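You operate a simulated robot arm through the tools that you are given. There is no shell and no other tool. Be economical: measure what you need, move in short steps, check, and stop when the job is done.

The job below is to be done with a simulated two-armed robot. You get a single attempt, and the scene is never put back.

## Task
Pick up the blue banded roll with one hand, pass it to the other hand and put it on the cream stack. Set down upright: blue banded roll.

Only the result counts: the job must be done as asked and must still hold three seconds after the hand-in. Knocking over, shifting, dropping, spilling or breaking anything else fails it.

## Robot
Two 7-joint arms with two-finger parallel grippers on one trunk, on a base that drives. Base frame: it is fixed to the floor where the robot stands at the start and does not move with it; the origin is under the middle of the robot, x ahead of it, y to its left, z up; the surface under the hand at the start is at about z = 780. Units: mm, degrees, N and s.
The left shoulder is at the start at [-82, 119, 851], the right one opposite. With the tool pointing down near the work surface each hand reaches from about 160 to 580 mm from the robot's upright axis, wherever it stands, measured 20 degrees to its own side. Places, roughly: cream stack (30x21 cm) [480, -3480, 840]. Payload 3.43 kg a hand.
Tool frame (each hand has its own): the origin (TCP) lies between the finger pads and is the grasp point; the fingertips stand 30 mm ahead of it; z points along the fingers, y is the line along which they close. The gripper opens to 94 mm. The fingers are 28 mm wide and 10 mm thick; the gripper's body (50 by 96 mm) begins 55 mm behind the TCP.
Orientation is that of the tool frame in the base frame, as a unit quaternion [x, y, z, w]. With the fingers straight down and closing along the base's y, the tool's x points along the base's -x, its y along +y and its z along -z.

## Interface
- The arms move only by the tool apply_moves. It takes "left_plan", "right_plan" or both (then of equal length, played together; a hand with none holds still); each is one flat list of numbers, 7 for each row, row after row: the gripper command, from -1 (fully open) to 1 (shut), values between in proportion, then the shift along the base's x, y, z in mm, then the turn, a rotation vector about the base's x, y, z in rad. In form: [claw, tx, ty, tz, rx, ry, rz, claw, tx, ty, tz, rx, ry, rz, ...]. A call has 1 to 20 rows; each row is the pose to reach, as a shift and turn from the pose commanded when the call began. A row lasts 0.2 s, in which the tool goes at most 50 mm and 8.6 degrees; a call with a longer step from one row to the next is refused whole, and so is a gripper value outside its range. Where a pose cannot be reached the arm comes as near as it can. A force on the tool above 40 N (or 10 N above the force at the start of the call, whichever is more), or a blocked arm, ends the call early, and 0.2 s more pass. Each finger travels about 153 mm/s and halts on what it meets, pressing with about 41 N; the grip force reading is that of the motor and also rises with nothing between the fingers. The clock runs only during rows and for 0.2 s after the last one: add rows that repeat a pose to give the fingers time. It gives the time, the measured TCP pose, the force on the tool (base axes), the opening and the grip force at its end, in the units of the frame above (readings bear some noise), with the torque about the TCP (base axes, N m) and any sound that the robot's microphone picked up.
- Cameras (640 x 400 px; columns grow to the right, rows downward): "scene" is now at [22.7, -11.2, 1552.4]; the picture's right is [-0.15, -0.99, 0.00], its down [-0.82, 0.12, -0.56] and it looks along [0.55, -0.08, -0.83] (base axes); focal length 270 px, centre (320, 200). "left" rides on the left gripper at [76, -14, -103] in its tool frame; the picture's right is [0.18, 0.98, 0.00], its down [-0.75, 0.14, -0.64] and it looks along [-0.63, 0.12, 0.77] (tool axes); focal length 243 px, centre (320, 200). "right" rides on the right gripper at [76, 14, -102] in its tool frame; the picture's right is [-0.18, 0.98, 0.00], its down [-0.75, -0.14, -0.64] and it looks along [-0.63, -0.12, 0.77] (tool axes); focal length 243 px, centre (320, 200). There is no depth. A picture from a camera that has moved, and an enlarged one, comes with that camera's place and axes in the base frame and with its lens.
- grab_frame(camera): a new picture of that camera. The clock stands still meanwhile.
- slide_trunk(by): slides the trunk up (or, below 0, down) by that many mm; the arms and the scene camera ride with it, the base frame stays. It gives what a move gives, with no picture.
- drive_base(legs): drives the robot by 1 to 6 legs, each [ahead, left, turn to the left] in mm, mm and degrees, along the robot's own axes; the way and the turn of a leg run together, so that a leg with both is an arc; at most 1500 mm and 180 degrees a leg. The arms and the cameras ride along, it lands a little off, and it stops where it bumps. It gives what a move gives.
- aim_head(pan, tilt): turns the head with the scene camera to pan (to the left, within 143 degrees either way) and tilt (down, from -29 to 69), counted from straight ahead of the robot. It gives what a move gives.
- zoom(camera, box): a new picture of the part [left, top, right, bottom] of that camera's present view, enlarged. The clock stands still meanwhile.
- hand_in(): hands the job in; it is judged then, once.

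Go step by step. Nothing tells you exact positions but the pictures and the camera data: compare them with the known pose of the tool, close in by small moves and look again before you grip or let go. The budget is 120 turns and 92 pictures, counting those below and the enlarged ones. Unless the task says otherwise, let go and move clear before handing in, and close with one line.

The tools are called after "Emit:" by a JSON object that holds its "api" and its "payload". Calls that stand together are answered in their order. apply_moves: Moves the arms, as the interface text tells. Its arguments: {"type":"object","properties":{"left_plan":{"type":"array","items":{"type":"number"}},"right_plan":{"type":"array","items":{"type":"number"}}},"required":[]} The other tools are called the same way: slide_trunk (by) slides the trunk up or down; drive_base (legs) drives the base; aim_head (pan, tilt) turns the head that bears the scene camera; grab_frame (camera) takes a picture; zoom (camera, box) takes an enlarged picture of a part of a camera's view; hand_in () hands the job in.

At the start:

```text
clock: 0.0
left_ee_pos: [355.3, 74.2, 1017.1]
left_tool_rot: [0.0, 1.0, 0.0, 0.0]
left_force: [-0.2, 0.0, -0.5]
left_moment: [0.02, -0.03, -0.02]
left_opening: 94.1
left_finger_force: 0.0
right_ee_pos: [321.7, -168.2, 1096.5]
right_tool_rot: [0.0, 1.0, 0.0, 0.0]
right_force: [0.0, -0.3, 0.4]
right_moment: [0.01, -0.02, 0.03]
right_opening: 93.6
right_finger_force: 0.1
trunk travel left (down, up): [-275.0, 60.0]
robot x, y, heading: [-1.0, 0.8, 0.1]
head pan, tilt: [-8.5, 56.2]
```

scene: 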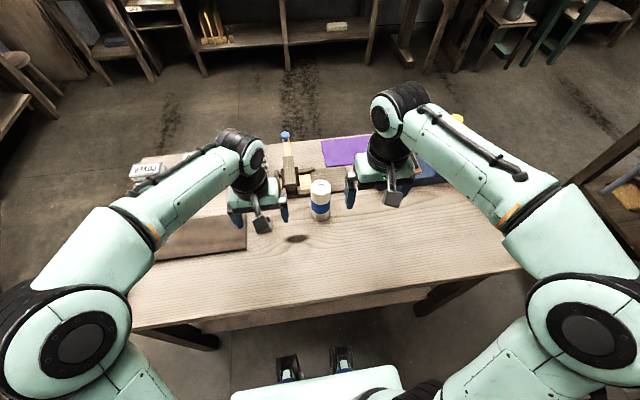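
right: 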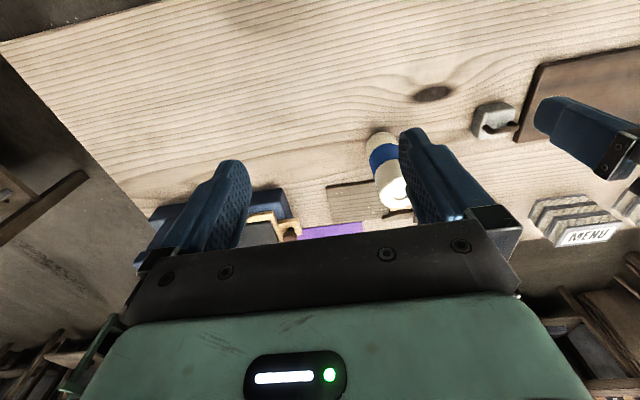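
left: 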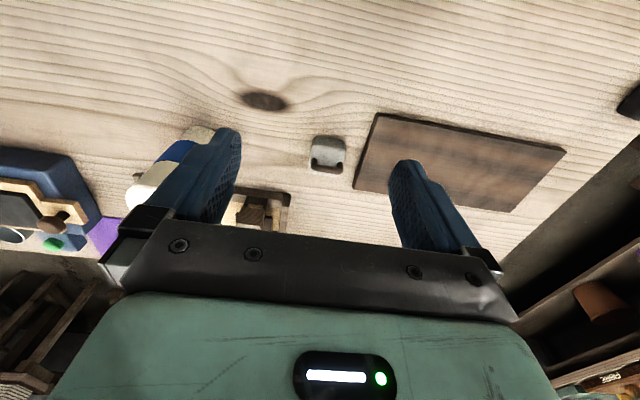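

The roll stands upright near the middle of the table, around [470, -75]. I'll look closer to fix its size and position.

Emit:
{"api": "zoom", "payload": {"camera": "scene", "box": [220, 120, 420, 245]}}

Emit:
{"api": "zoom", "payload": {"camera": "right", "box": [300, 80, 540, 230]}}

```text
3.20 times, centred on (320, 182) of scene
camera zoom: at [22.7, -11.2, 1552.4], right [-0.15, -0.99, 0.0], down [-0.82, 0.12, -0.56], along [0.55, -0.08, -0.83], focal length 866 px, centre (320, 256)
```

zoom: 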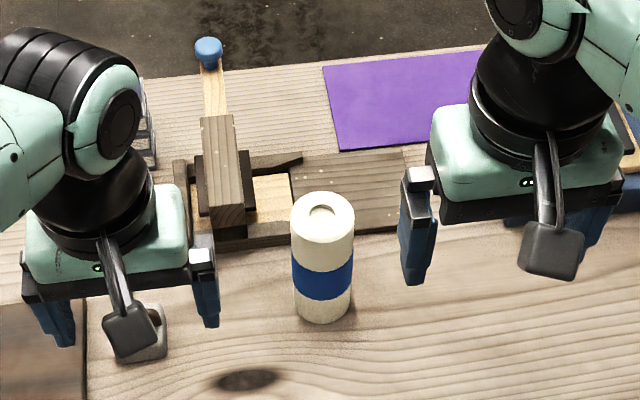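

```text
2.67 times, centred on (420, 155) of right
camera zoom: at [246.5, -154.8, 1200.8], right [0.18, 0.98, 0.0], down [0.75, -0.14, 0.64], along [0.63, -0.12, -0.77], focal length 647 px, centre (53, 320)
```

zoom: 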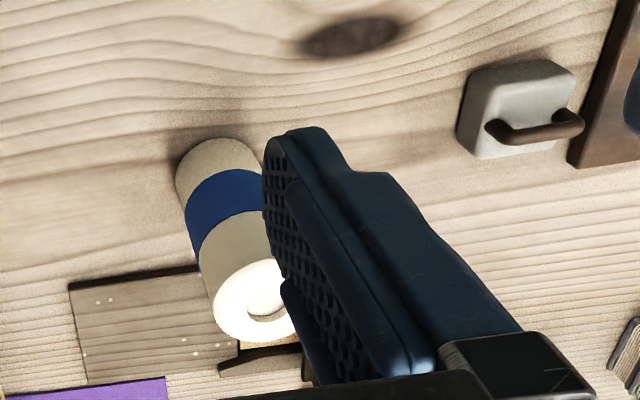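

The roll is about 57 mm across and 140 mm tall, centred near [482, -82]. Before I choose grips, I'll look toward the stack on the right.

Emit:
{"api": "aim_head", "payload": {"pan": -82, "tilt": 15}}

Emit:
{"api": "grab_frame", "payload": {"camera": "scene"}}

```text
clock: 1.5
left_ee_pos: [356.1, 74.8, 1017.6]
left_tool_rot: [-0.001, 1.0, 0.0, -0.001]
left_force: [0.6, -0.3, 0.5]
left_moment: [-0.01, 0.02, -0.01]
left_opening: 94.0
left_finger_force: 0.0
right_ee_pos: [321.8, -167.8, 1098.7]
right_tool_rot: [0.0, 1.0, 0.0, 0.0]
right_force: [0.4, 0.2, -0.8]
right_moment: [-0.01, 0.0, 0.01]
right_opening: 94.1
right_finger_force: 0.1
trunk travel left (down, up): [-275.0, 60.0]
robot x, y, heading: [3.3, 3.3, 0.2]
head pan, tilt: [-82.0, 15.0]
```

```text
86 pictures are left
camera scene: at [-34.3, -93.3, 1614.1], right [-0.99, -0.14, 0.0], down [-0.04, 0.26, -0.97], along [0.14, -0.96, -0.26], focal length 270 px, centre (320, 200)
```

scene: 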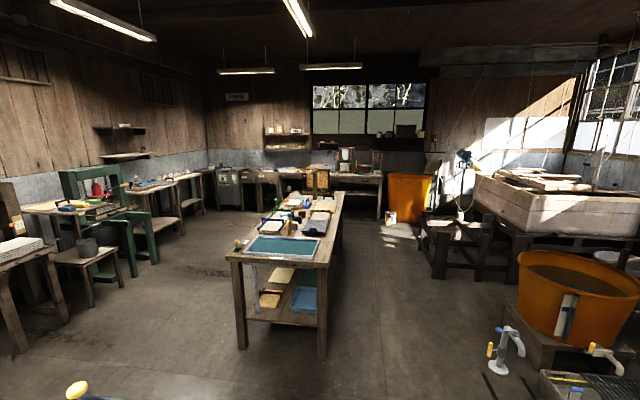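

The stack should sit near pixel (315, 195) on the long table. I'll zoom in there.

Emit:
{"api": "zoom", "payload": {"camera": "scene", "box": [220, 160, 380, 260]}}

```text
4.00 times, centred on (300, 210) of scene
camera zoom: at [-34.3, -93.3, 1614.1], right [-0.99, -0.14, 0.0], down [-0.04, 0.26, -0.97], along [0.14, -0.96, -0.26], focal length 1082 px, centre (400, 160)
```

zoom: 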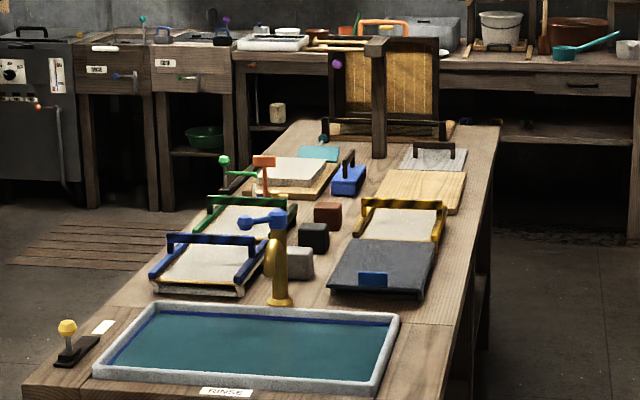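

The stack is far down the long table, and I'll inspect it once I'm nearer. First, the right hand tilts 45° to take the roll low, which leaves its top free for the left hand.

Emit:
{"api": "apply_moves", "payload": {"right_plan": [-1, 10, 12, -26, 0, -0.131, 0, -1, 22, 26, -56, 0, -0.262, 0, -1, 34, 40, -86, 0, -0.393, 0, -1, 46, 56, -116, 0, -0.524, 0, -1, 58, 70, -146, 0, -0.655, 0, -1, 68, 84, -178, 0, -0.785, 0, -1, 68, 84, -178, 0, -0.785, 0], "left_plan": [-1, 0, 20, 10, 0, 0, 0, -1, 0, 40, 20, 0, 0, 0, -1, 0, 60, 30, 0, 0, 0, -1, 0, 80, 40, 0, 0, 0, -1, 0, 100, 50, 0, 0, 0, -1, 0, 100, 60, 0, 0, 0, -1, 0, 100, 60, 0, 0, 0]}}

Emit:
{"api": "aim_head", "payload": {"pan": -8.5, "tilt": 50}}

Emit:
{"api": "grab_frame", "payload": {"camera": "scene"}}

Emit:
{"api": "grab_frame", "payload": {"camera": "right"}}

```text
clock: 3.1
left_ee_pos: [355.8, 174.8, 1078.0]
left_tool_rot: [-0.001, 1.0, 0.0, -0.001]
left_force: [-0.5, 0.3, -1.1]
left_moment: [0.04, -0.03, 0.0]
left_opening: 93.7
left_finger_force: 0.1
right_ee_pos: [389.6, -83.4, 920.0]
right_tool_rot: [-0.001, 0.924, 0.0, 0.383]
right_force: [-0.1, -0.2, 0.0]
right_moment: [0.01, -0.01, 0.02]
right_opening: 94.0
right_finger_force: 0.1
trunk travel left (down, up): [-275.0, 60.0]
robot x, y, heading: [-3.1, -1.1, 0.1]
head pan, tilt: [-82.0, 15.0]
```

```text
clock: 4.5
left_ee_pos: [356.3, 175.7, 1077.7]
left_tool_rot: [-0.001, 1.0, 0.0, -0.001]
left_force: [-0.2, 0.1, -0.4]
left_moment: [0.01, 0.03, 0.02]
left_opening: 94.2
left_finger_force: 0.0
right_ee_pos: [391.0, -85.8, 920.6]
right_tool_rot: [0.0, 0.924, 0.0, 0.383]
right_force: [0.3, -0.5, 0.3]
right_moment: [-0.01, 0.0, -0.01]
right_opening: 93.9
right_finger_force: 0.1
trunk travel left (down, up): [-275.0, 60.0]
robot x, y, heading: [4.1, 3.9, 0.2]
head pan, tilt: [-8.5, 50.0]
```

```text
84 pictures are left
camera scene: at [28.7, -12.3, 1560.4], right [-0.15, -0.99, 0.0], down [-0.76, 0.11, -0.64], along [0.64, -0.1, -0.77], focal length 270 px, centre (320, 200)
```

scene: 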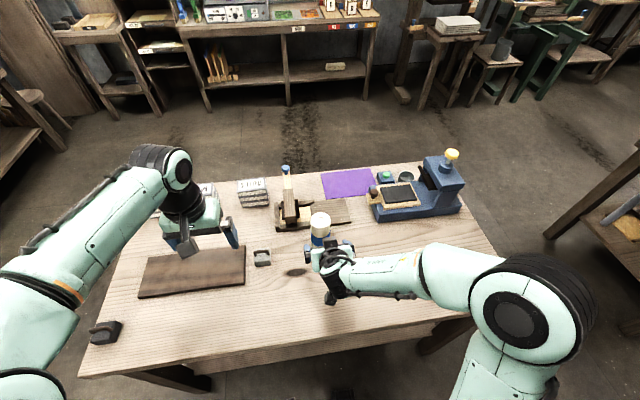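

```text
83 pictures are left
camera right: at [264.5, -71.3, 939.6], right [0.13, 0.98, 0.13], down [0.08, -0.14, 0.99], along [0.99, -0.12, -0.1], focal length 243 px, centre (320, 200)
```

right: 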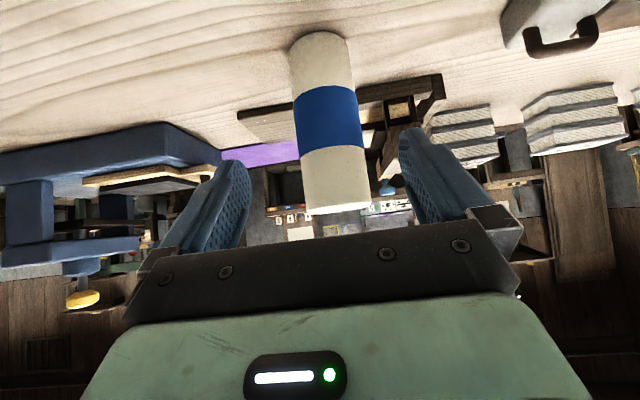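

At 45° the palm would touch the roll, so I'll tilt to about 58° and ease in along the tool axis, then look before closing.

Emit:
{"api": "apply_moves", "payload": {"right_plan": [-1, 2, 2, -15, 0, -0.115, 0, -1, 4, 4, -31, 0, -0.227, 0, -1, 4, 4, -31, 0, -0.227, 0, -1, 25, 4, -44, 0, -0.227, 0, -1, 46, 4, -57, 0, -0.227, 0, -1, 60, 4, -66, 0, -0.227, 0, -1, 60, 4, -66, 0, -0.227, 0]}}

Emit:
{"api": "grab_frame", "payload": {"camera": "right"}}

Emit:
{"api": "zoom", "payload": {"camera": "scene", "box": [240, 180, 400, 300]}}

```text
clock: 6.1
left_ee_pos: [356.2, 174.0, 1078.1]
left_tool_rot: [0.001, 1.0, 0.0, 0.0]
left_force: [-0.1, 1.4, -0.1]
left_moment: [0.02, -0.01, -0.03]
left_opening: 93.9
left_finger_force: 0.2
right_ee_pos: [451.3, -80.4, 853.5]
right_tool_rot: [-0.001, 0.875, 0.001, 0.484]
right_force: [0.4, 0.6, -0.2]
right_moment: [0.0, 0.02, -0.04]
right_opening: 94.1
right_finger_force: 0.0
trunk travel left (down, up): [-275.0, 60.0]
robot x, y, heading: [-2.7, 0.1, -0.1]
head pan, tilt: [-8.5, 50.0]
```

```text
82 pictures are left
camera right: at [323.3, -66.9, 843.8], right [0.1, 0.98, 0.16], down [-0.15, -0.14, 0.98], along [0.98, -0.12, 0.13], focal length 243 px, centre (320, 200)
```

right: 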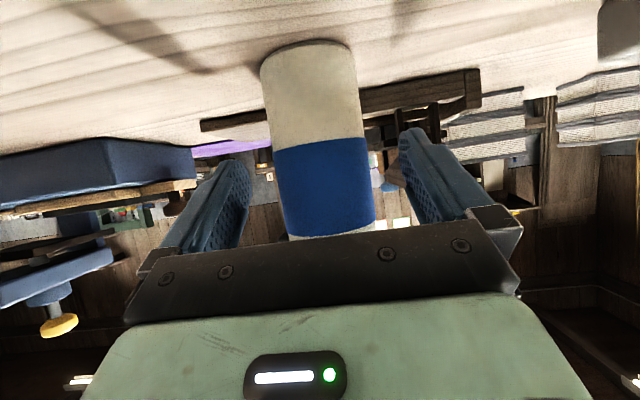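

```text
3.33 times, centred on (320, 240) of scene
camera zoom: at [28.5, -12.1, 1560.4], right [-0.15, -0.99, 0.0], down [-0.76, 0.11, -0.64], along [0.64, -0.1, -0.77], focal length 902 px, centre (320, 67)
```

zoom: 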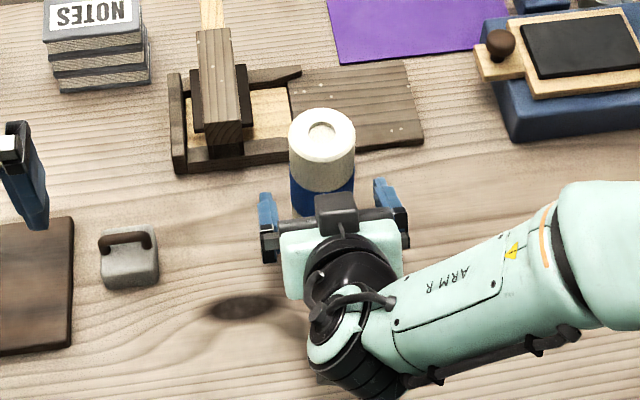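

The roll is well centred between the fingers. A dark block on top of the gripper sits near the roll, so I'll look closer before going further in.

Emit:
{"api": "zoom", "payload": {"camera": "scene", "box": [290, 200, 354, 260]}}

Emit:
{"api": "grab_frame", "payload": {"camera": "left"}}

```text
6.67 times, centred on (322, 230) of scene
camera zoom: at [28.5, -12.1, 1560.4], right [-0.15, -0.99, 0.0], down [-0.76, 0.11, -0.64], along [0.64, -0.1, -0.77], focal length 1803 px, centre (307, 0)
```

zoom: 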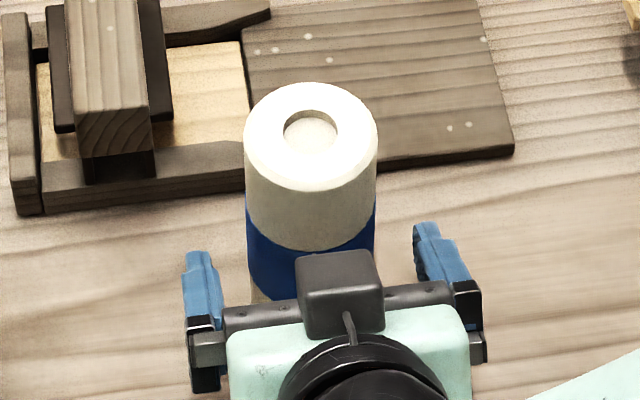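

```text
79 pictures are left
camera left: at [280.1, 160.8, 1181.1], right [-0.18, 0.98, 0.0], down [0.75, 0.14, 0.64], along [0.63, 0.12, -0.77], focal length 243 px, centre (320, 200)
```

left: 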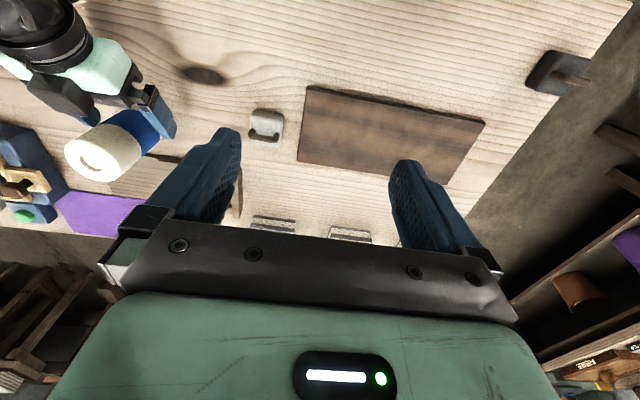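

The block limits how close the palm can get, so I'll grip with the front half of the pads and stop the TCP about 17 mm short of the roll's axis.

Emit:
{"api": "apply_moves", "payload": {"right_plan": [-1, 3, 0, -10, 0, 0, 0, -1, 6, 0, -20, 0, 0, 0, -1, 12, 0, -25, 0, 0, 0, -1, 12, 0, -25, 0, 0, 0]}}

Emit:
{"api": "zoom", "payload": {"camera": "scene", "box": [290, 200, 354, 260]}}

Emit:
{"api": "grab_frame", "payload": {"camera": "right"}}

Emit:
{"api": "zoom", "payload": {"camera": "left", "box": [0, 0, 240, 200]}}

```text
clock: 7.1
left_ee_pos: [355.5, 175.3, 1078.9]
left_tool_rot: [0.001, 1.0, -0.001, 0.0]
left_force: [0.6, -0.7, -0.2]
left_moment: [0.01, 0.04, -0.03]
left_opening: 93.9
left_finger_force: 0.1
right_ee_pos: [462.2, -80.3, 828.8]
right_tool_rot: [0.001, 0.875, 0.0, 0.485]
right_force: [-0.4, 0.4, 0.5]
right_moment: [-0.02, -0.01, 0.02]
right_opening: 94.0
right_finger_force: 0.1
trunk travel left (down, up): [-275.0, 60.0]
robot x, y, heading: [-0.0, 5.0, 0.0]
head pan, tilt: [-8.5, 50.0]
```

```text
6.67 times, centred on (322, 230) of scene
camera zoom: at [28.6, -12.1, 1560.4], right [-0.15, -0.99, 0.0], down [-0.76, 0.11, -0.64], along [0.64, -0.1, -0.77], focal length 1803 px, centre (307, 0)
```

zoom: 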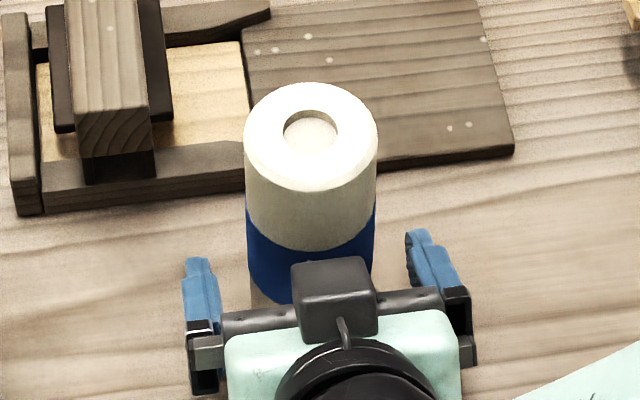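

```text
77 pictures are left
camera right: at [335.3, -66.8, 819.5], right [0.1, 0.98, 0.16], down [-0.15, -0.14, 0.98], along [0.98, -0.12, 0.13], focal length 243 px, centre (320, 200)
```

right: 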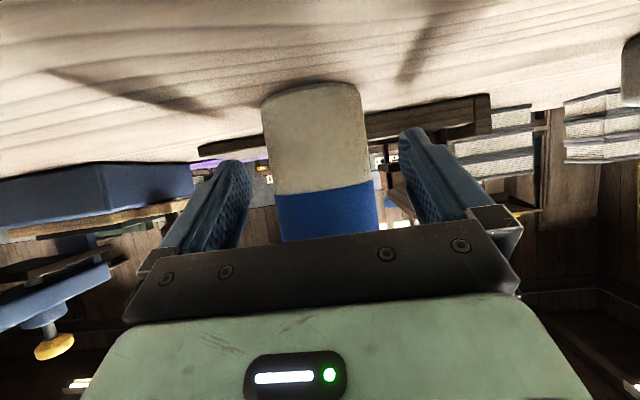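

```text
2.00 times, centred on (120, 100) of left
camera zoom: at [280.2, 160.8, 1181.1], right [-0.18, 0.98, 0.0], down [0.75, 0.14, 0.64], along [0.63, 0.12, -0.77], focal length 485 px, centre (720, 400)
```

zoom: 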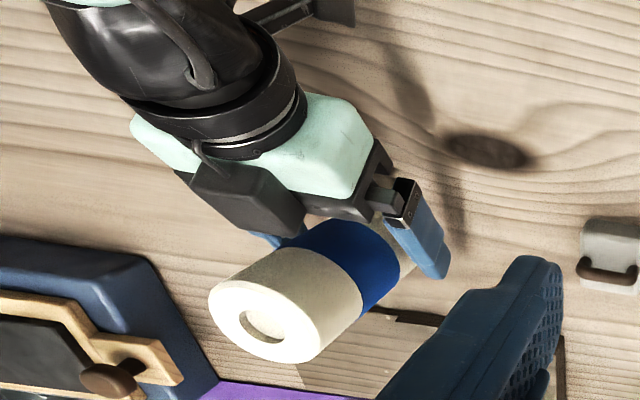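

The roll is centred between the pads and the fingertips have reached its axis. I'll move 4 mm further in and close.

Emit:
{"api": "apply_moves", "payload": {"right_plan": [-1, 2, 0, 0, 0, 0, 0, -1, 4, 0, 0, 0, 0, 0, -1, 4, 0, 0, 0, 0, 0]}}

Emit:
{"api": "zoom", "payload": {"camera": "scene", "box": [290, 200, 354, 260]}}

```text
clock: 7.9
left_ee_pos: [356.0, 175.4, 1078.2]
left_tool_rot: [0.0, 1.0, -0.001, 0.0]
left_force: [0.8, 0.4, -0.2]
left_moment: [-0.03, 0.02, -0.02]
left_opening: 94.1
left_finger_force: 0.1
right_ee_pos: [467.4, -79.9, 829.8]
right_tool_rot: [0.001, 0.875, -0.001, 0.484]
right_force: [-0.1, 0.1, 0.0]
right_moment: [-0.03, 0.01, -0.05]
right_opening: 94.1
right_finger_force: 0.2
trunk travel left (down, up): [-275.0, 60.0]
robot x, y, heading: [-3.1, 1.3, -0.0]
head pan, tilt: [-8.5, 50.0]
```

```text
6.67 times, centred on (322, 230) of scene
camera zoom: at [28.7, -12.1, 1560.4], right [-0.15, -0.99, 0.0], down [-0.76, 0.11, -0.64], along [0.64, -0.1, -0.77], focal length 1803 px, centre (307, 0)
```

zoom: 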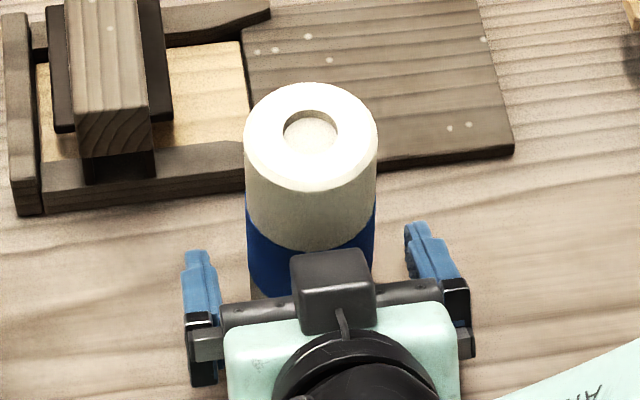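

The roll hasn't moved and is centred. Closing now.

Emit:
{"api": "apply_moves", "payload": {"right_plan": [0, 0, 0, 0, 0, 0, 0, 0.4, 0, 0, 0, 0, 0, 0, 0.8, 0, 0, 0, 0, 0, 0, 1, 0, 0, 0, 0, 0, 0, 1, 0, 0, 0, 0, 0, 0]}}

Emit:
{"api": "zoom", "payload": {"camera": "scene", "box": [290, 200, 354, 260]}}

```text
clock: 9.1
left_ee_pos: [355.7, 175.4, 1077.8]
left_tool_rot: [0.0, 1.0, 0.0, 0.0]
left_force: [0.7, 0.2, 0.0]
left_moment: [-0.02, 0.01, 0.02]
left_opening: 94.0
left_finger_force: 0.0
right_ee_pos: [466.7, -80.8, 828.3]
right_tool_rot: [0.0, 0.875, 0.0, 0.484]
right_force: [-0.6, 0.5, -0.7]
right_moment: [0.02, 0.0, 0.01]
right_opening: 59.2
right_finger_force: 41.0
trunk travel left (down, up): [-275.0, 60.0]
robot x, y, heading: [-1.1, -1.5, 0.0]
head pan, tilt: [-8.5, 50.0]
```

```text
6.67 times, centred on (322, 230) of scene
camera zoom: at [28.7, -12.2, 1560.4], right [-0.15, -0.99, 0.0], down [-0.76, 0.11, -0.64], along [0.64, -0.1, -0.77], focal length 1803 px, centre (307, 0)
```

zoom: 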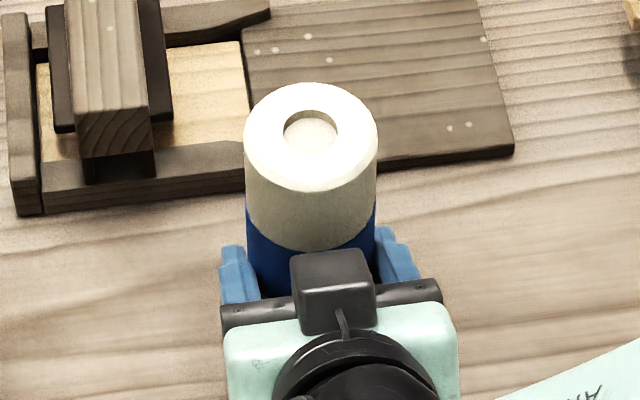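

It's gripped at 59 mm wide. Next I'll lift straight up, then draw back to the handover spot.

Emit:
{"api": "apply_moves", "payload": {"right_plan": [1, 0, 0, 15, 0, 0, 0, 1, 0, 0, 40, 0, 0, 0, 1, 0, 0, 70, 0, 0, 0, 1, 0, 0, 100, 0, 0, 0, 1, 0, 0, 130, 0, 0, 0, 1, -20, 8, 130, 0, 0, 0, 1, -45, 16, 130, 0, 0, 0, 1, -70, 24, 130, 0, 0, 0, 1, -90, 30, 130, 0, 0, 0, 1, -90, 30, 130, 0, 0, 0]}}

Emit:
{"api": "grab_frame", "payload": {"camera": "scene"}}

Emit:
{"api": "grab_frame", "payload": {"camera": "left"}}

```text
clock: 11.3
left_ee_pos: [356.0, 174.9, 1078.2]
left_tool_rot: [0.0, 1.0, 0.0, 0.0]
left_force: [-0.7, -0.7, 0.0]
left_moment: [0.01, -0.03, 0.06]
left_opening: 93.7
left_finger_force: 0.1
right_ee_pos: [376.0, -50.6, 957.9]
right_tool_rot: [0.0, 0.874, 0.0, 0.485]
right_force: [0.1, -0.6, -0.5]
right_moment: [-0.03, 0.02, -0.02]
right_opening: 59.2
right_finger_force: 40.5
trunk travel left (down, up): [-275.0, 60.0]
robot x, y, heading: [0.5, -1.2, 0.1]
head pan, tilt: [-8.5, 50.0]
```

```text
73 pictures are left
camera scene: at [29.0, -12.3, 1560.4], right [-0.15, -0.99, 0.0], down [-0.76, 0.11, -0.64], along [0.64, -0.1, -0.77], focal length 270 px, centre (320, 200)
```

scene: 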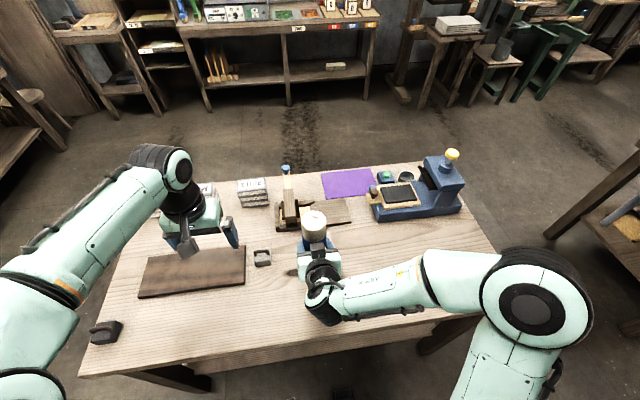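

```text
72 pictures are left
camera left: at [280.5, 160.7, 1181.0], right [-0.18, 0.98, 0.0], down [0.75, 0.14, 0.64], along [0.63, 0.12, -0.77], focal length 243 px, centre (320, 200)
```

left: 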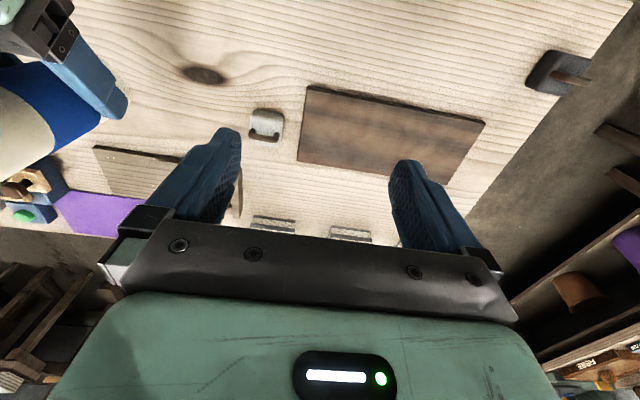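

The roll is held upright at about [394, -50], with its top near z 1049. I'll bring the left hand above it.

Emit:
{"api": "apply_moves", "payload": {"left_plan": [-1, 0, 0, 40, 0, 0, 0, -1, 0, 0, 75, 0, 0, 0, -1, 8, -45, 75, 0, 0, 0, -1, 16, -90, 75, 0, 0, 0, -1, 24, -135, 75, 0, 0, 0, -1, 32, -180, 75, 0, 0, 0, -1, 39, -225, 75, 0, 0, 0, -1, 39, -225, 75, 0, 0, 0]}}

Emit:
{"api": "grab_frame", "payload": {"camera": "left"}}

Emit:
{"api": "grab_frame", "payload": {"camera": "right"}}

Emit:
{"api": "grab_frame", "payload": {"camera": "scene"}}

```text
clock: 13.1
left_ee_pos: [392.4, -49.4, 1152.8]
left_tool_rot: [0.0, 1.0, 0.0, 0.0]
left_force: [-0.1, -0.6, -0.1]
left_moment: [-0.06, 0.0, 0.04]
left_opening: 94.3
left_finger_force: 0.0
right_ee_pos: [375.4, -50.6, 957.6]
right_tool_rot: [-0.001, 0.874, 0.0, 0.485]
right_force: [-0.3, -0.9, 0.4]
right_moment: [-0.02, -0.02, -0.01]
right_opening: 58.9
right_finger_force: 40.7
trunk travel left (down, up): [-275.0, 60.0]
robot x, y, heading: [3.9, -1.9, 0.1]
head pan, tilt: [-8.5, 50.0]
```

```text
71 pictures are left
camera left: at [318.1, -64.1, 1255.3], right [-0.18, 0.98, 0.0], down [0.75, 0.14, 0.64], along [0.63, 0.12, -0.77], focal length 243 px, centre (320, 200)
```

left: 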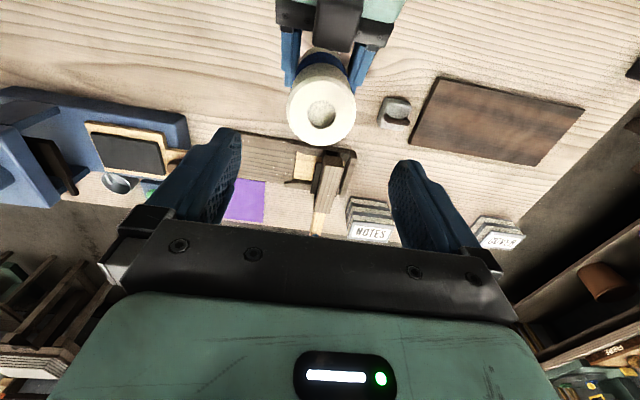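

```text
70 pictures are left
camera right: at [248.7, -36.5, 948.3], right [0.1, 0.98, 0.16], down [-0.15, -0.14, 0.98], along [0.98, -0.12, 0.13], focal length 243 px, centre (320, 200)
```

right: 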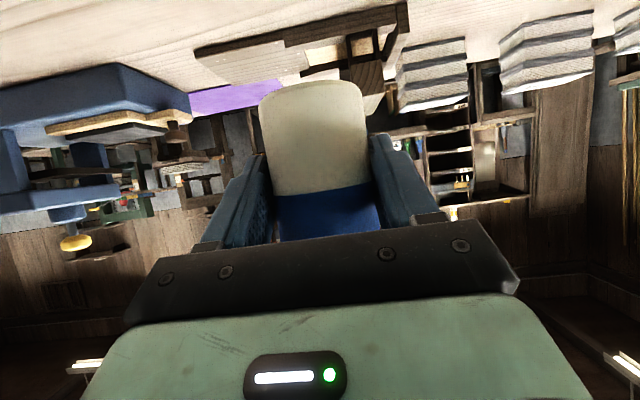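

```text
69 pictures are left
camera scene: at [28.4, -10.9, 1560.4], right [-0.15, -0.99, 0.0], down [-0.76, 0.11, -0.64], along [0.64, -0.1, -0.77], focal length 270 px, centre (320, 200)
```

scene: 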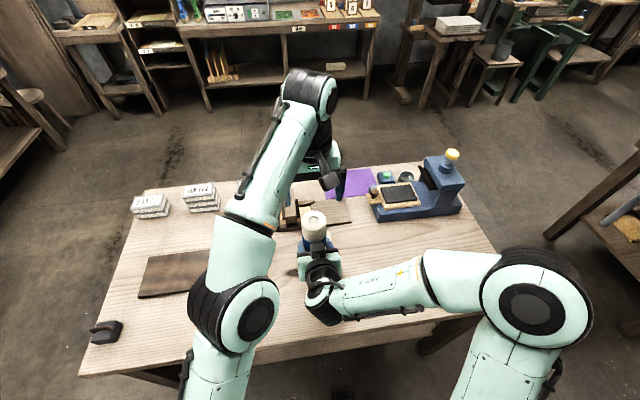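

The roll's top lies right under the left TCP, at about [392, -49, 1049]. I'll descend around it and check.

Emit:
{"api": "apply_moves", "payload": {"left_plan": [-1, 0, 0, -30, 0, 0, 0, -1, 0, 0, -60, 0, 0, 0, -1, 0, 0, -90, 0, 0, 0, -1, 0, 0, -110, 0, 0, 0, -1, 0, 0, -127, 0, 0, 0, -1, 0, 0, -127, 0, 0, 0]}}

Emit:
{"api": "grab_frame", "payload": {"camera": "left"}}

Emit:
{"api": "zoom", "payload": {"camera": "scene", "box": [240, 160, 400, 310]}}

Emit:
{"api": "grab_frame", "payload": {"camera": "right"}}

```text
clock: 14.5
left_ee_pos: [394.2, -50.3, 1026.0]
left_tool_rot: [0.0, 1.0, 0.0, 0.001]
left_force: [-0.2, 0.4, 0.1]
left_moment: [0.01, -0.01, 0.03]
left_opening: 94.0
left_finger_force: 0.1
right_ee_pos: [376.3, -50.0, 956.7]
right_tool_rot: [0.0, 0.875, 0.0, 0.484]
right_force: [-0.6, -0.2, -0.4]
right_moment: [-0.01, 0.0, 0.01]
right_opening: 58.9
right_finger_force: 40.8
trunk travel left (down, up): [-275.0, 60.0]
robot x, y, heading: [-0.5, -2.6, -0.3]
head pan, tilt: [-8.5, 50.0]
```

```text
68 pictures are left
camera left: at [319.0, -64.5, 1129.0], right [-0.18, 0.98, 0.0], down [0.75, 0.14, 0.64], along [0.63, 0.12, -0.77], focal length 243 px, centre (320, 200)
```

left: 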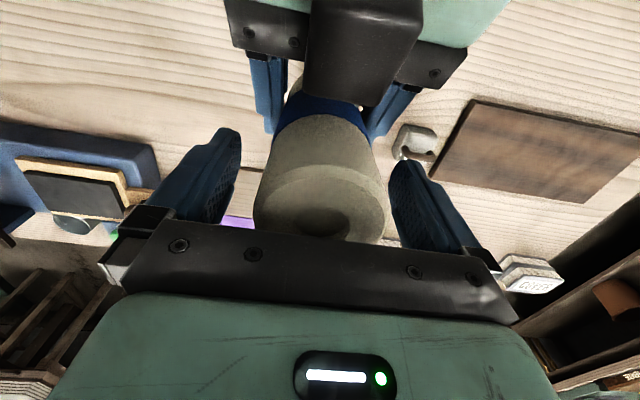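

```text
2.67 times, centred on (320, 235) of scene
camera zoom: at [28.7, -12.2, 1560.4], right [-0.15, -0.99, 0.0], down [-0.76, 0.11, -0.64], along [0.64, -0.1, -0.77], focal length 721 px, centre (320, 107)
```

zoom: 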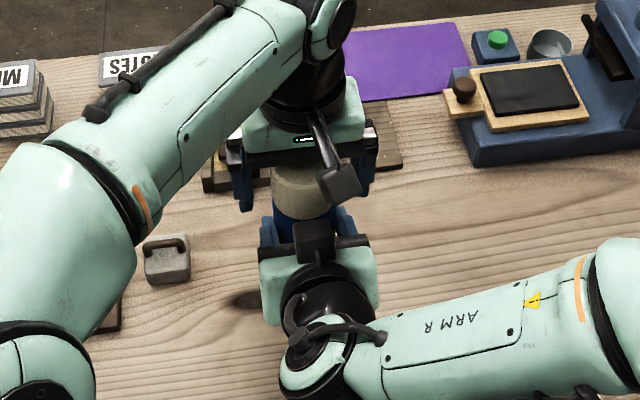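

```text
66 pictures are left
camera right: at [248.9, -37.3, 948.3], right [0.1, 0.98, 0.16], down [-0.14, -0.14, 0.98], along [0.98, -0.12, 0.13], focal length 243 px, centre (320, 200)
```

right: 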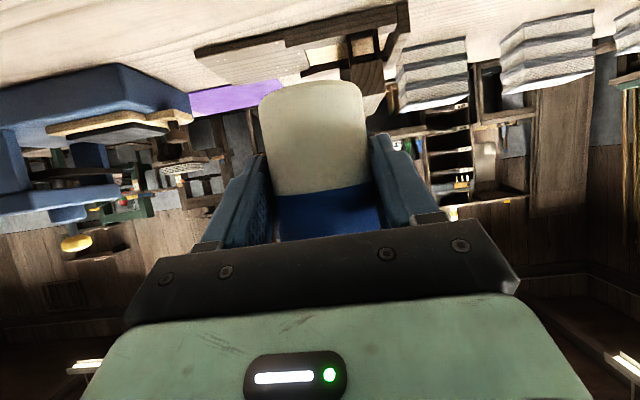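

The left fingers straddle the top with the roll centred. I'll close the left while the right keeps holding.

Emit:
{"api": "apply_moves", "payload": {"left_plan": [0, 0, 0, 0, 0, 0, 0, 0.4, 0, 0, 0, 0, 0, 0, 0.8, 0, 0, 0, 0, 0, 0, 1, 0, 0, 0, 0, 0, 0, 1, 0, 0, 0, 0, 0, 0]}}

Emit:
{"api": "grab_frame", "payload": {"camera": "left"}}

```text
clock: 15.7
left_ee_pos: [393.6, -50.0, 1026.1]
left_tool_rot: [0.0, 1.0, -0.001, 0.0]
left_force: [0.5, -1.1, -1.1]
left_moment: [-0.06, -0.04, 0.03]
left_opening: 59.4
left_finger_force: 40.9
right_ee_pos: [375.2, -49.3, 957.9]
right_tool_rot: [0.001, 0.874, 0.0, 0.485]
right_force: [-1.6, 0.9, -0.3]
right_moment: [-0.02, -0.03, -0.02]
right_opening: 58.5
right_finger_force: 40.6
trunk travel left (down, up): [-275.0, 60.0]
robot x, y, heading: [1.3, 1.1, -0.0]
head pan, tilt: [-8.5, 50.0]
```

```text
65 pictures are left
camera left: at [319.0, -64.6, 1129.1], right [-0.18, 0.98, 0.0], down [0.75, 0.14, 0.64], along [0.63, 0.12, -0.77], focal length 243 px, centre (320, 200)
```

left: 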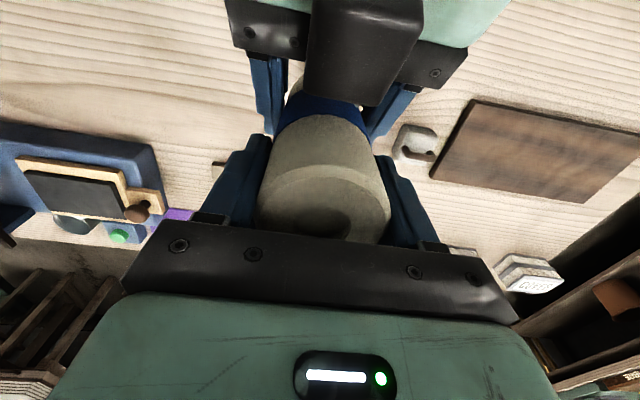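

Both hands hold the roll. The right hand now opens and backs out along its tool axis, away from the left hand.

Emit:
{"api": "apply_moves", "payload": {"right_plan": [0.3, 0, 0, 0, 0, 0, 0, -0.4, 0, 0, 0, 0, 0, 0, -1, 0, 0, 0, 0, 0, 0, -1, 0, 0, 0, 0, 0, 0, -1, -20, 0, 2, 0, 0, 0, -1, -45, 0, 0, 0, 0, 0, -1, -75, 0, -5, 0, 0, 0, -1, -75, -40, -5, 0, 0, 0, -1, -75, -85, -5, 0, 0, 0, -1, -75, -125, -5, 0, 0, 0, -1, -75, -125, -5, 0, 0, 0]}}

Emit:
{"api": "grab_frame", "payload": {"camera": "scene"}}

Emit:
{"api": "grab_frame", "payload": {"camera": "left"}}

```text
clock: 18.1
left_ee_pos: [394.7, -50.5, 1025.6]
left_tool_rot: [0.001, 1.0, -0.001, 0.0]
left_force: [-0.8, 0.0, -0.5]
left_moment: [-0.04, 0.01, -0.01]
left_opening: 57.9
left_finger_force: 40.9
right_ee_pos: [346.5, -176.1, 972.3]
right_tool_rot: [0.0, 0.875, 0.0, 0.484]
right_force: [0.2, 0.2, 1.0]
right_moment: [0.0, -0.01, -0.02]
right_opening: 93.8
right_finger_force: 0.1
right hand out of reach, approached as far as the arm can: row 7, 8, 9, 10, 11
trunk travel left (down, up): [-275.0, 60.0]
robot x, y, heading: [0.7, -2.4, 0.0]
head pan, tilt: [-8.5, 50.0]
```

```text
64 pictures are left
camera scene: at [29.0, -11.8, 1560.4], right [-0.15, -0.99, 0.0], down [-0.76, 0.11, -0.64], along [0.64, -0.1, -0.77], focal length 270 px, centre (320, 200)
```

scene: 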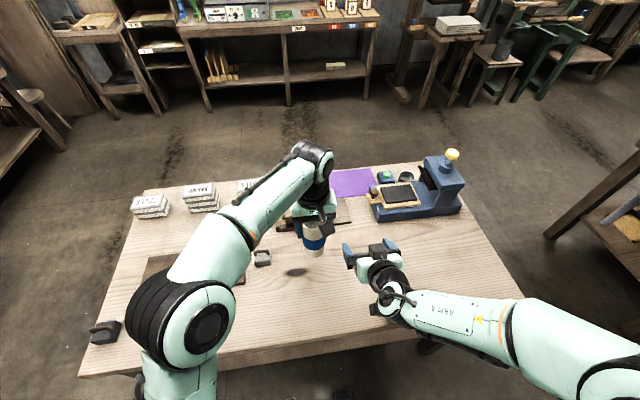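

```text
63 pictures are left
camera left: at [319.1, -64.1, 1129.1], right [-0.18, 0.98, 0.0], down [0.75, 0.14, 0.64], along [0.63, 0.12, -0.77], focal length 243 px, centre (320, 200)
```

left: 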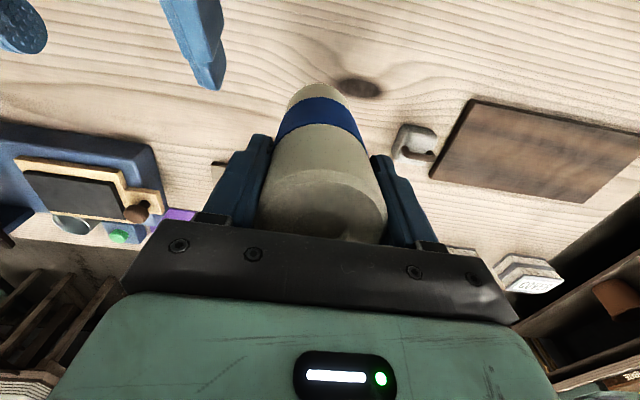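

The handover is done and the left hand holds the roll firmly. I'll fold the right hand back and pull the left hand in for driving.

Emit:
{"api": "apply_moves", "payload": {"right_plan": [-1, -3, -5, 15, 0, 0.127, 0, -1, -6, -10, 30, 0, 0.253, 0, -1, -9, -15, 45, 0, 0.38, 0, -1, -12, -20, 60, 0, 0.506, 0, -1, -15, -25, 75, 0, 0.633, 0, -1, -18, -30, 90, 0, 0.759, 0, -1, -21, -30, 105, 0, 0.886, 0, -1, -24, -30, 120, 0, 1.012, 0, -1, -24, -30, 120, 0, 1.012, 0], "left_plan": [1, 0, 0, 15, 0, 0, 0, 1, 0, 8, 35, 0, 0, 0, 1, -8, 20, 55, 0, 0, 0, 1, -18, 40, 70, 0, 0, 0, 1, -30, 60, 80, 0, 0, 0, 1, -42, 80, 80, 0, 0, 0, 1, -54, 100, 80, 0, 0, 0, 1, -60, 110, 80, 0, 0, 0, 1, -60, 110, 80, 0, 0, 0]}}

Emit:
{"api": "drive_base", "payload": {"legs": [[-330, 0, 0]]}}

Emit:
{"api": "aim_head", "payload": {"pan": -90, "tilt": 35}}

Emit:
{"api": "grab_frame", "payload": {"camera": "scene"}}

```text
clock: 20.1
left_ee_pos: [334.6, 60.1, 1106.7]
left_tool_rot: [-0.001, 1.0, 0.0, 0.0]
left_force: [-0.2, -0.4, -0.4]
left_moment: [0.04, 0.01, 0.02]
left_opening: 57.4
left_finger_force: 41.1
right_ee_pos: [322.9, -206.0, 1091.1]
right_tool_rot: [0.0, 1.0, 0.001, 0.0]
right_force: [0.3, -0.1, 0.0]
right_moment: [-0.01, 0.01, -0.04]
right_opening: 94.0
right_finger_force: 0.1
right hand out of reach, approached as far as the arm can: row 2, 3
trunk travel left (down, up): [-275.0, 60.0]
robot x, y, heading: [-1.8, -2.6, 0.0]
head pan, tilt: [-8.5, 50.0]
```

```text
clock: 22.3
left_ee_pos: [2.5, 59.4, 1106.5]
left_tool_rot: [0.001, 1.0, 0.0, 0.0]
left_force: [0.2, 0.2, -0.7]
left_moment: [0.01, 0.01, 0.01]
left_opening: 57.7
left_finger_force: 41.1
right_ee_pos: [-8.4, -206.5, 1091.7]
right_tool_rot: [0.0, 1.0, 0.0, 0.0]
right_force: [-0.1, -0.1, 0.7]
right_moment: [0.05, 0.0, -0.01]
right_opening: 94.0
right_finger_force: 0.2
trunk travel left (down, up): [-275.0, 60.0]
robot x, y, heading: [-330.7, 2.3, 0.1]
head pan, tilt: [-8.5, 50.0]
```

```text
clock: 23.9
left_ee_pos: [2.0, 59.8, 1105.3]
left_tool_rot: [0.001, 1.0, 0.0, 0.0]
left_force: [-0.3, 0.0, -0.2]
left_moment: [0.01, -0.03, 0.0]
left_opening: 57.2
left_finger_force: 41.3
right_ee_pos: [-8.7, -206.0, 1092.0]
right_tool_rot: [0.001, 1.0, 0.0, 0.0]
right_force: [0.5, 0.3, -0.3]
right_moment: [-0.02, 0.01, -0.01]
right_opening: 94.2
right_finger_force: 0.1
trunk travel left (down, up): [-275.0, 60.0]
robot x, y, heading: [-329.9, 0.8, -0.1]
head pan, tilt: [-90.0, 35.0]
```

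```text
62 pictures are left
camera scene: at [-379.8, -88.5, 1582.1], right [-1.0, 0.0, 0.0], down [0.0, 0.57, -0.82], along [0.0, -0.82, -0.57], focal length 270 px, centre (320, 200)
```

scene: 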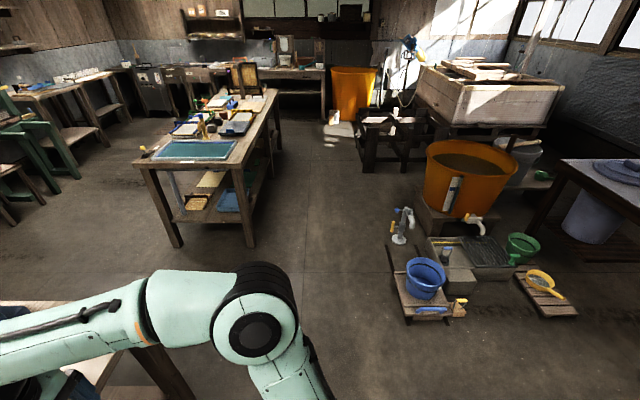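

The aisle along x ≈ -330 is clear. I'll check the roll in the left grip, then turn and drive part of the way.

Emit:
{"api": "grab_frame", "payload": {"camera": "left"}}

Emit:
{"api": "drive_base", "payload": {"legs": [[0, 0, -90], [1300, 0, 0], [1200, 0, 0]]}}

Emit:
{"api": "aim_head", "payload": {"pan": 40, "tilt": 35}}

Emit:
{"api": "grab_frame", "payload": {"camera": "scene"}}

```text
61 pictures are left
camera left: at [-73.5, 45.4, 1209.2], right [-0.18, 0.98, 0.0], down [0.75, 0.14, 0.64], along [0.63, 0.12, -0.77], focal length 243 px, centre (320, 200)
```

left: 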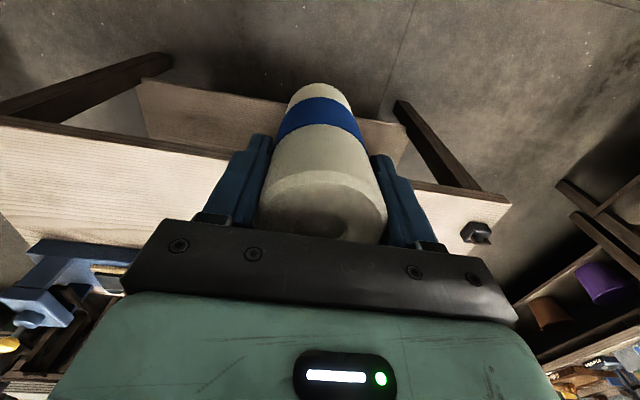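

```text
clock: 40.0
left_ee_pos: [-299.6, -2842.9, 1105.6]
left_tool_rot: [0.709, 0.705, -0.001, 0.0]
left_force: [0.1, -0.3, -0.1]
left_moment: [0.0, 0.02, 0.02]
left_opening: 57.7
left_finger_force: 41.2
right_ee_pos: [-564.8, -2831.0, 1092.4]
right_tool_rot: [0.707, 0.707, 0.0, 0.0]
right_force: [-0.4, 0.5, 0.0]
right_moment: [0.02, 0.01, -0.02]
right_opening: 93.7
right_finger_force: 0.0
trunk travel left (down, up): [-275.0, 60.0]
robot x, y, heading: [-357.9, -2511.9, -90.3]
head pan, tilt: [-90.0, 35.0]
```

```text
clock: 42.1
left_ee_pos: [-298.7, -2842.4, 1106.1]
left_tool_rot: [0.709, 0.705, -0.001, -0.001]
left_force: [0.4, -0.5, -0.7]
left_moment: [-0.05, 0.0, -0.04]
left_opening: 57.3
left_finger_force: 40.6
right_ee_pos: [-565.2, -2831.1, 1092.0]
right_tool_rot: [0.708, 0.706, 0.0, 0.0]
right_force: [-0.5, -0.3, -0.2]
right_moment: [0.02, -0.01, -0.02]
right_opening: 94.2
right_finger_force: 0.0
trunk travel left (down, up): [-275.0, 60.0]
robot x, y, heading: [-358.6, -2509.8, -90.4]
head pan, tilt: [40.0, 35.0]
```

```text
60 pictures are left
camera scene: at [-305.1, -2533.1, 1582.1], right [-0.77, -0.64, 0.0], down [-0.37, 0.44, -0.82], along [0.52, -0.63, -0.57], focal length 270 px, centre (320, 200)
```

scene: 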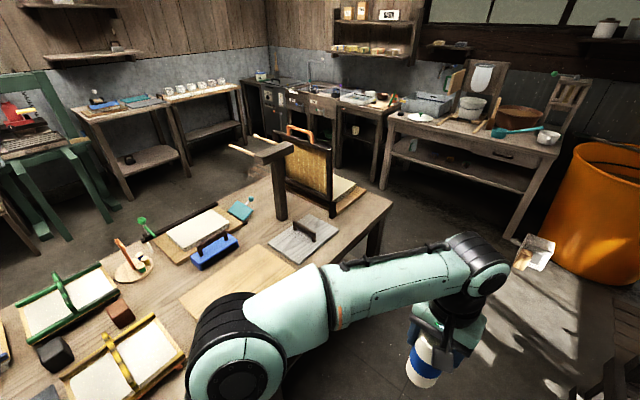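

The given stack place falls at pixel (320, 181), around the yellow upright screen, with a cream patch showing behind it. I'll zoom in there.

Emit:
{"api": "zoom", "payload": {"camera": "scene", "box": [220, 110, 400, 270]}}

```text
2.50 times, centred on (310, 190) of scene
camera zoom: at [-305.1, -2533.1, 1582.1], right [-0.77, -0.64, 0.0], down [-0.37, 0.44, -0.82], along [0.52, -0.63, -0.57], focal length 676 px, centre (345, 225)
```

zoom: 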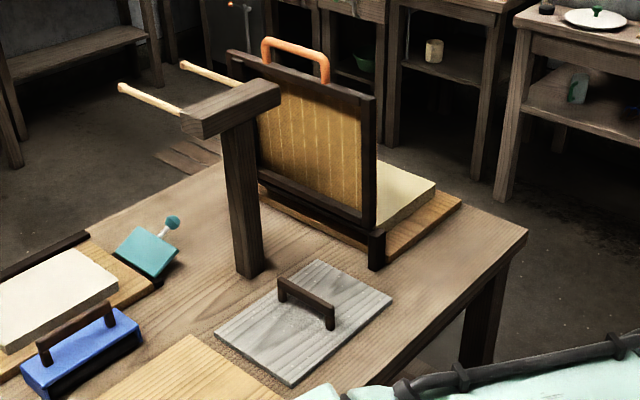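

The cream stack lies behind the upright screen, at x 330–630 and y -3580 to -3370, and is open from the far end of the table. I'll drive round to the end and look.

Emit:
{"api": "drive_base", "payload": {"legs": [[900, 0, 0], [800, 0, 0]]}}

Emit:
{"api": "aim_head", "payload": {"pan": 80, "tilt": 35}}

Emit:
{"api": "grab_frame", "payload": {"camera": "scene"}}

```text
clock: 50.7
left_ee_pos: [-306.2, -4544.7, 1106.2]
left_tool_rot: [0.709, 0.705, 0.0, 0.0]
left_force: [-0.5, -0.5, -0.9]
left_moment: [0.02, 0.01, 0.0]
left_opening: 57.2
left_finger_force: 41.4
right_ee_pos: [-572.6, -4532.0, 1091.6]
right_tool_rot: [0.708, 0.706, 0.0, 0.001]
right_force: [0.6, -0.1, -0.2]
right_moment: [0.0, 0.01, 0.02]
right_opening: 94.1
right_finger_force: 0.0
trunk travel left (down, up): [-275.0, 60.0]
robot x, y, heading: [-366.0, -4210.6, -90.0]
head pan, tilt: [40.0, 35.0]
```

```text
clock: 51.8
left_ee_pos: [-304.5, -4543.5, 1105.6]
left_tool_rot: [0.708, 0.706, 0.0, 0.0]
left_force: [0.9, -0.2, -0.5]
left_moment: [-0.01, -0.01, -0.01]
left_opening: 57.3
left_finger_force: 40.6
right_ee_pos: [-571.6, -4532.7, 1091.1]
right_tool_rot: [0.709, 0.705, 0.0, -0.001]
right_force: [0.1, 0.1, -0.3]
right_moment: [0.01, 0.01, -0.02]
right_opening: 93.8
right_finger_force: 0.1
trunk travel left (down, up): [-275.0, 60.0]
robot x, y, heading: [-361.9, -4212.7, -90.1]
head pan, tilt: [80.0, 35.0]
```

```text
58 pictures are left
camera scene: at [-280.7, -4182.4, 1582.1], right [-0.18, -0.98, 0.0], down [-0.56, 0.1, -0.82], along [0.81, -0.15, -0.57], focal length 270 px, centre (320, 200)
```

scene: 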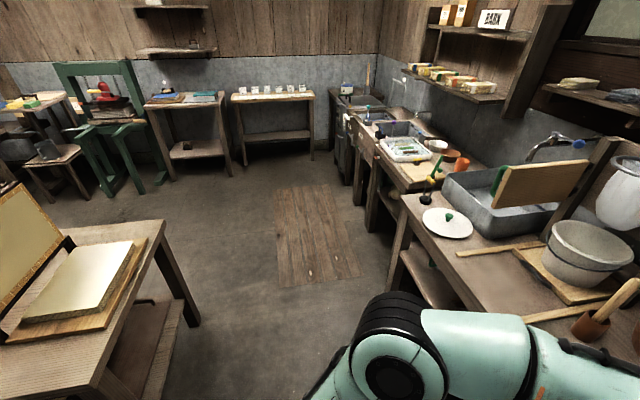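

The aisle at the table's end is about 1.1 m wide and clear. I'll turn to face the table (+y) and slide sideways until the stack is ahead and slightly left.

Emit:
{"api": "drive_base", "payload": {"legs": [[0, 0, 90], [0, 0, 90], [0, -480, 0], [0, -480, 0]]}}

Emit:
{"api": "aim_head", "payload": {"pan": 8, "tilt": 40}}

Emit:
{"api": "grab_frame", "payload": {"camera": "scene"}}

```text
clock: 68.4
left_ee_pos: [545.6, -3901.4, 1104.7]
left_tool_rot: [-0.698, 0.716, -0.001, 0.001]
left_force: [0.6, 0.4, -0.7]
left_moment: [-0.01, -0.02, 0.04]
left_opening: 57.3
left_finger_force: 40.8
right_ee_pos: [811.0, -3919.5, 1089.6]
right_tool_rot: [-0.698, 0.716, 0.0, -0.001]
right_force: [0.0, 0.6, -0.1]
right_moment: [-0.01, 0.02, 0.01]
right_opening: 94.1
right_finger_force: 0.1
trunk travel left (down, up): [-275.0, 60.0]
robot x, y, heading: [595.1, -4238.6, 88.5]
head pan, tilt: [80.0, 35.0]
```

```text
clock: 69.9
left_ee_pos: [545.1, -3902.1, 1107.0]
left_tool_rot: [-0.698, 0.716, -0.001, 0.0]
left_force: [0.1, -0.2, -1.2]
left_moment: [-0.01, 0.04, 0.01]
left_opening: 57.1
left_finger_force: 41.3
right_ee_pos: [810.7, -3919.2, 1091.2]
right_tool_rot: [-0.698, 0.716, -0.001, 0.0]
right_force: [0.6, -0.1, -0.5]
right_moment: [0.0, -0.03, -0.01]
right_opening: 94.0
right_finger_force: 0.0
trunk travel left (down, up): [-275.0, 60.0]
robot x, y, heading: [597.6, -4237.1, 88.7]
head pan, tilt: [8.0, 40.0]
```

```text
57 pictures are left
camera scene: at [582.8, -4197.3, 1574.6], right [0.99, 0.11, 0.0], down [0.07, -0.64, -0.77], along [-0.09, 0.76, -0.64], focal length 270 px, centre (320, 200)
```

scene: 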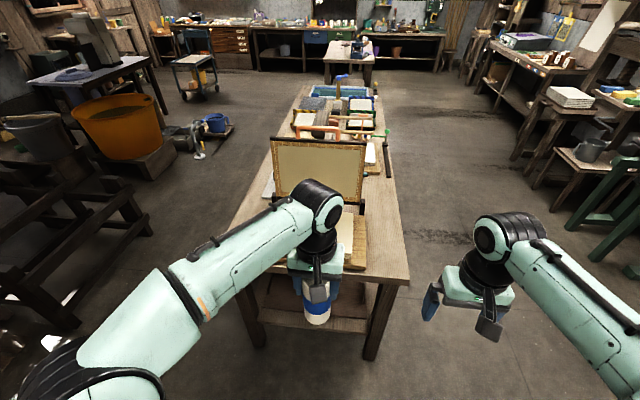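

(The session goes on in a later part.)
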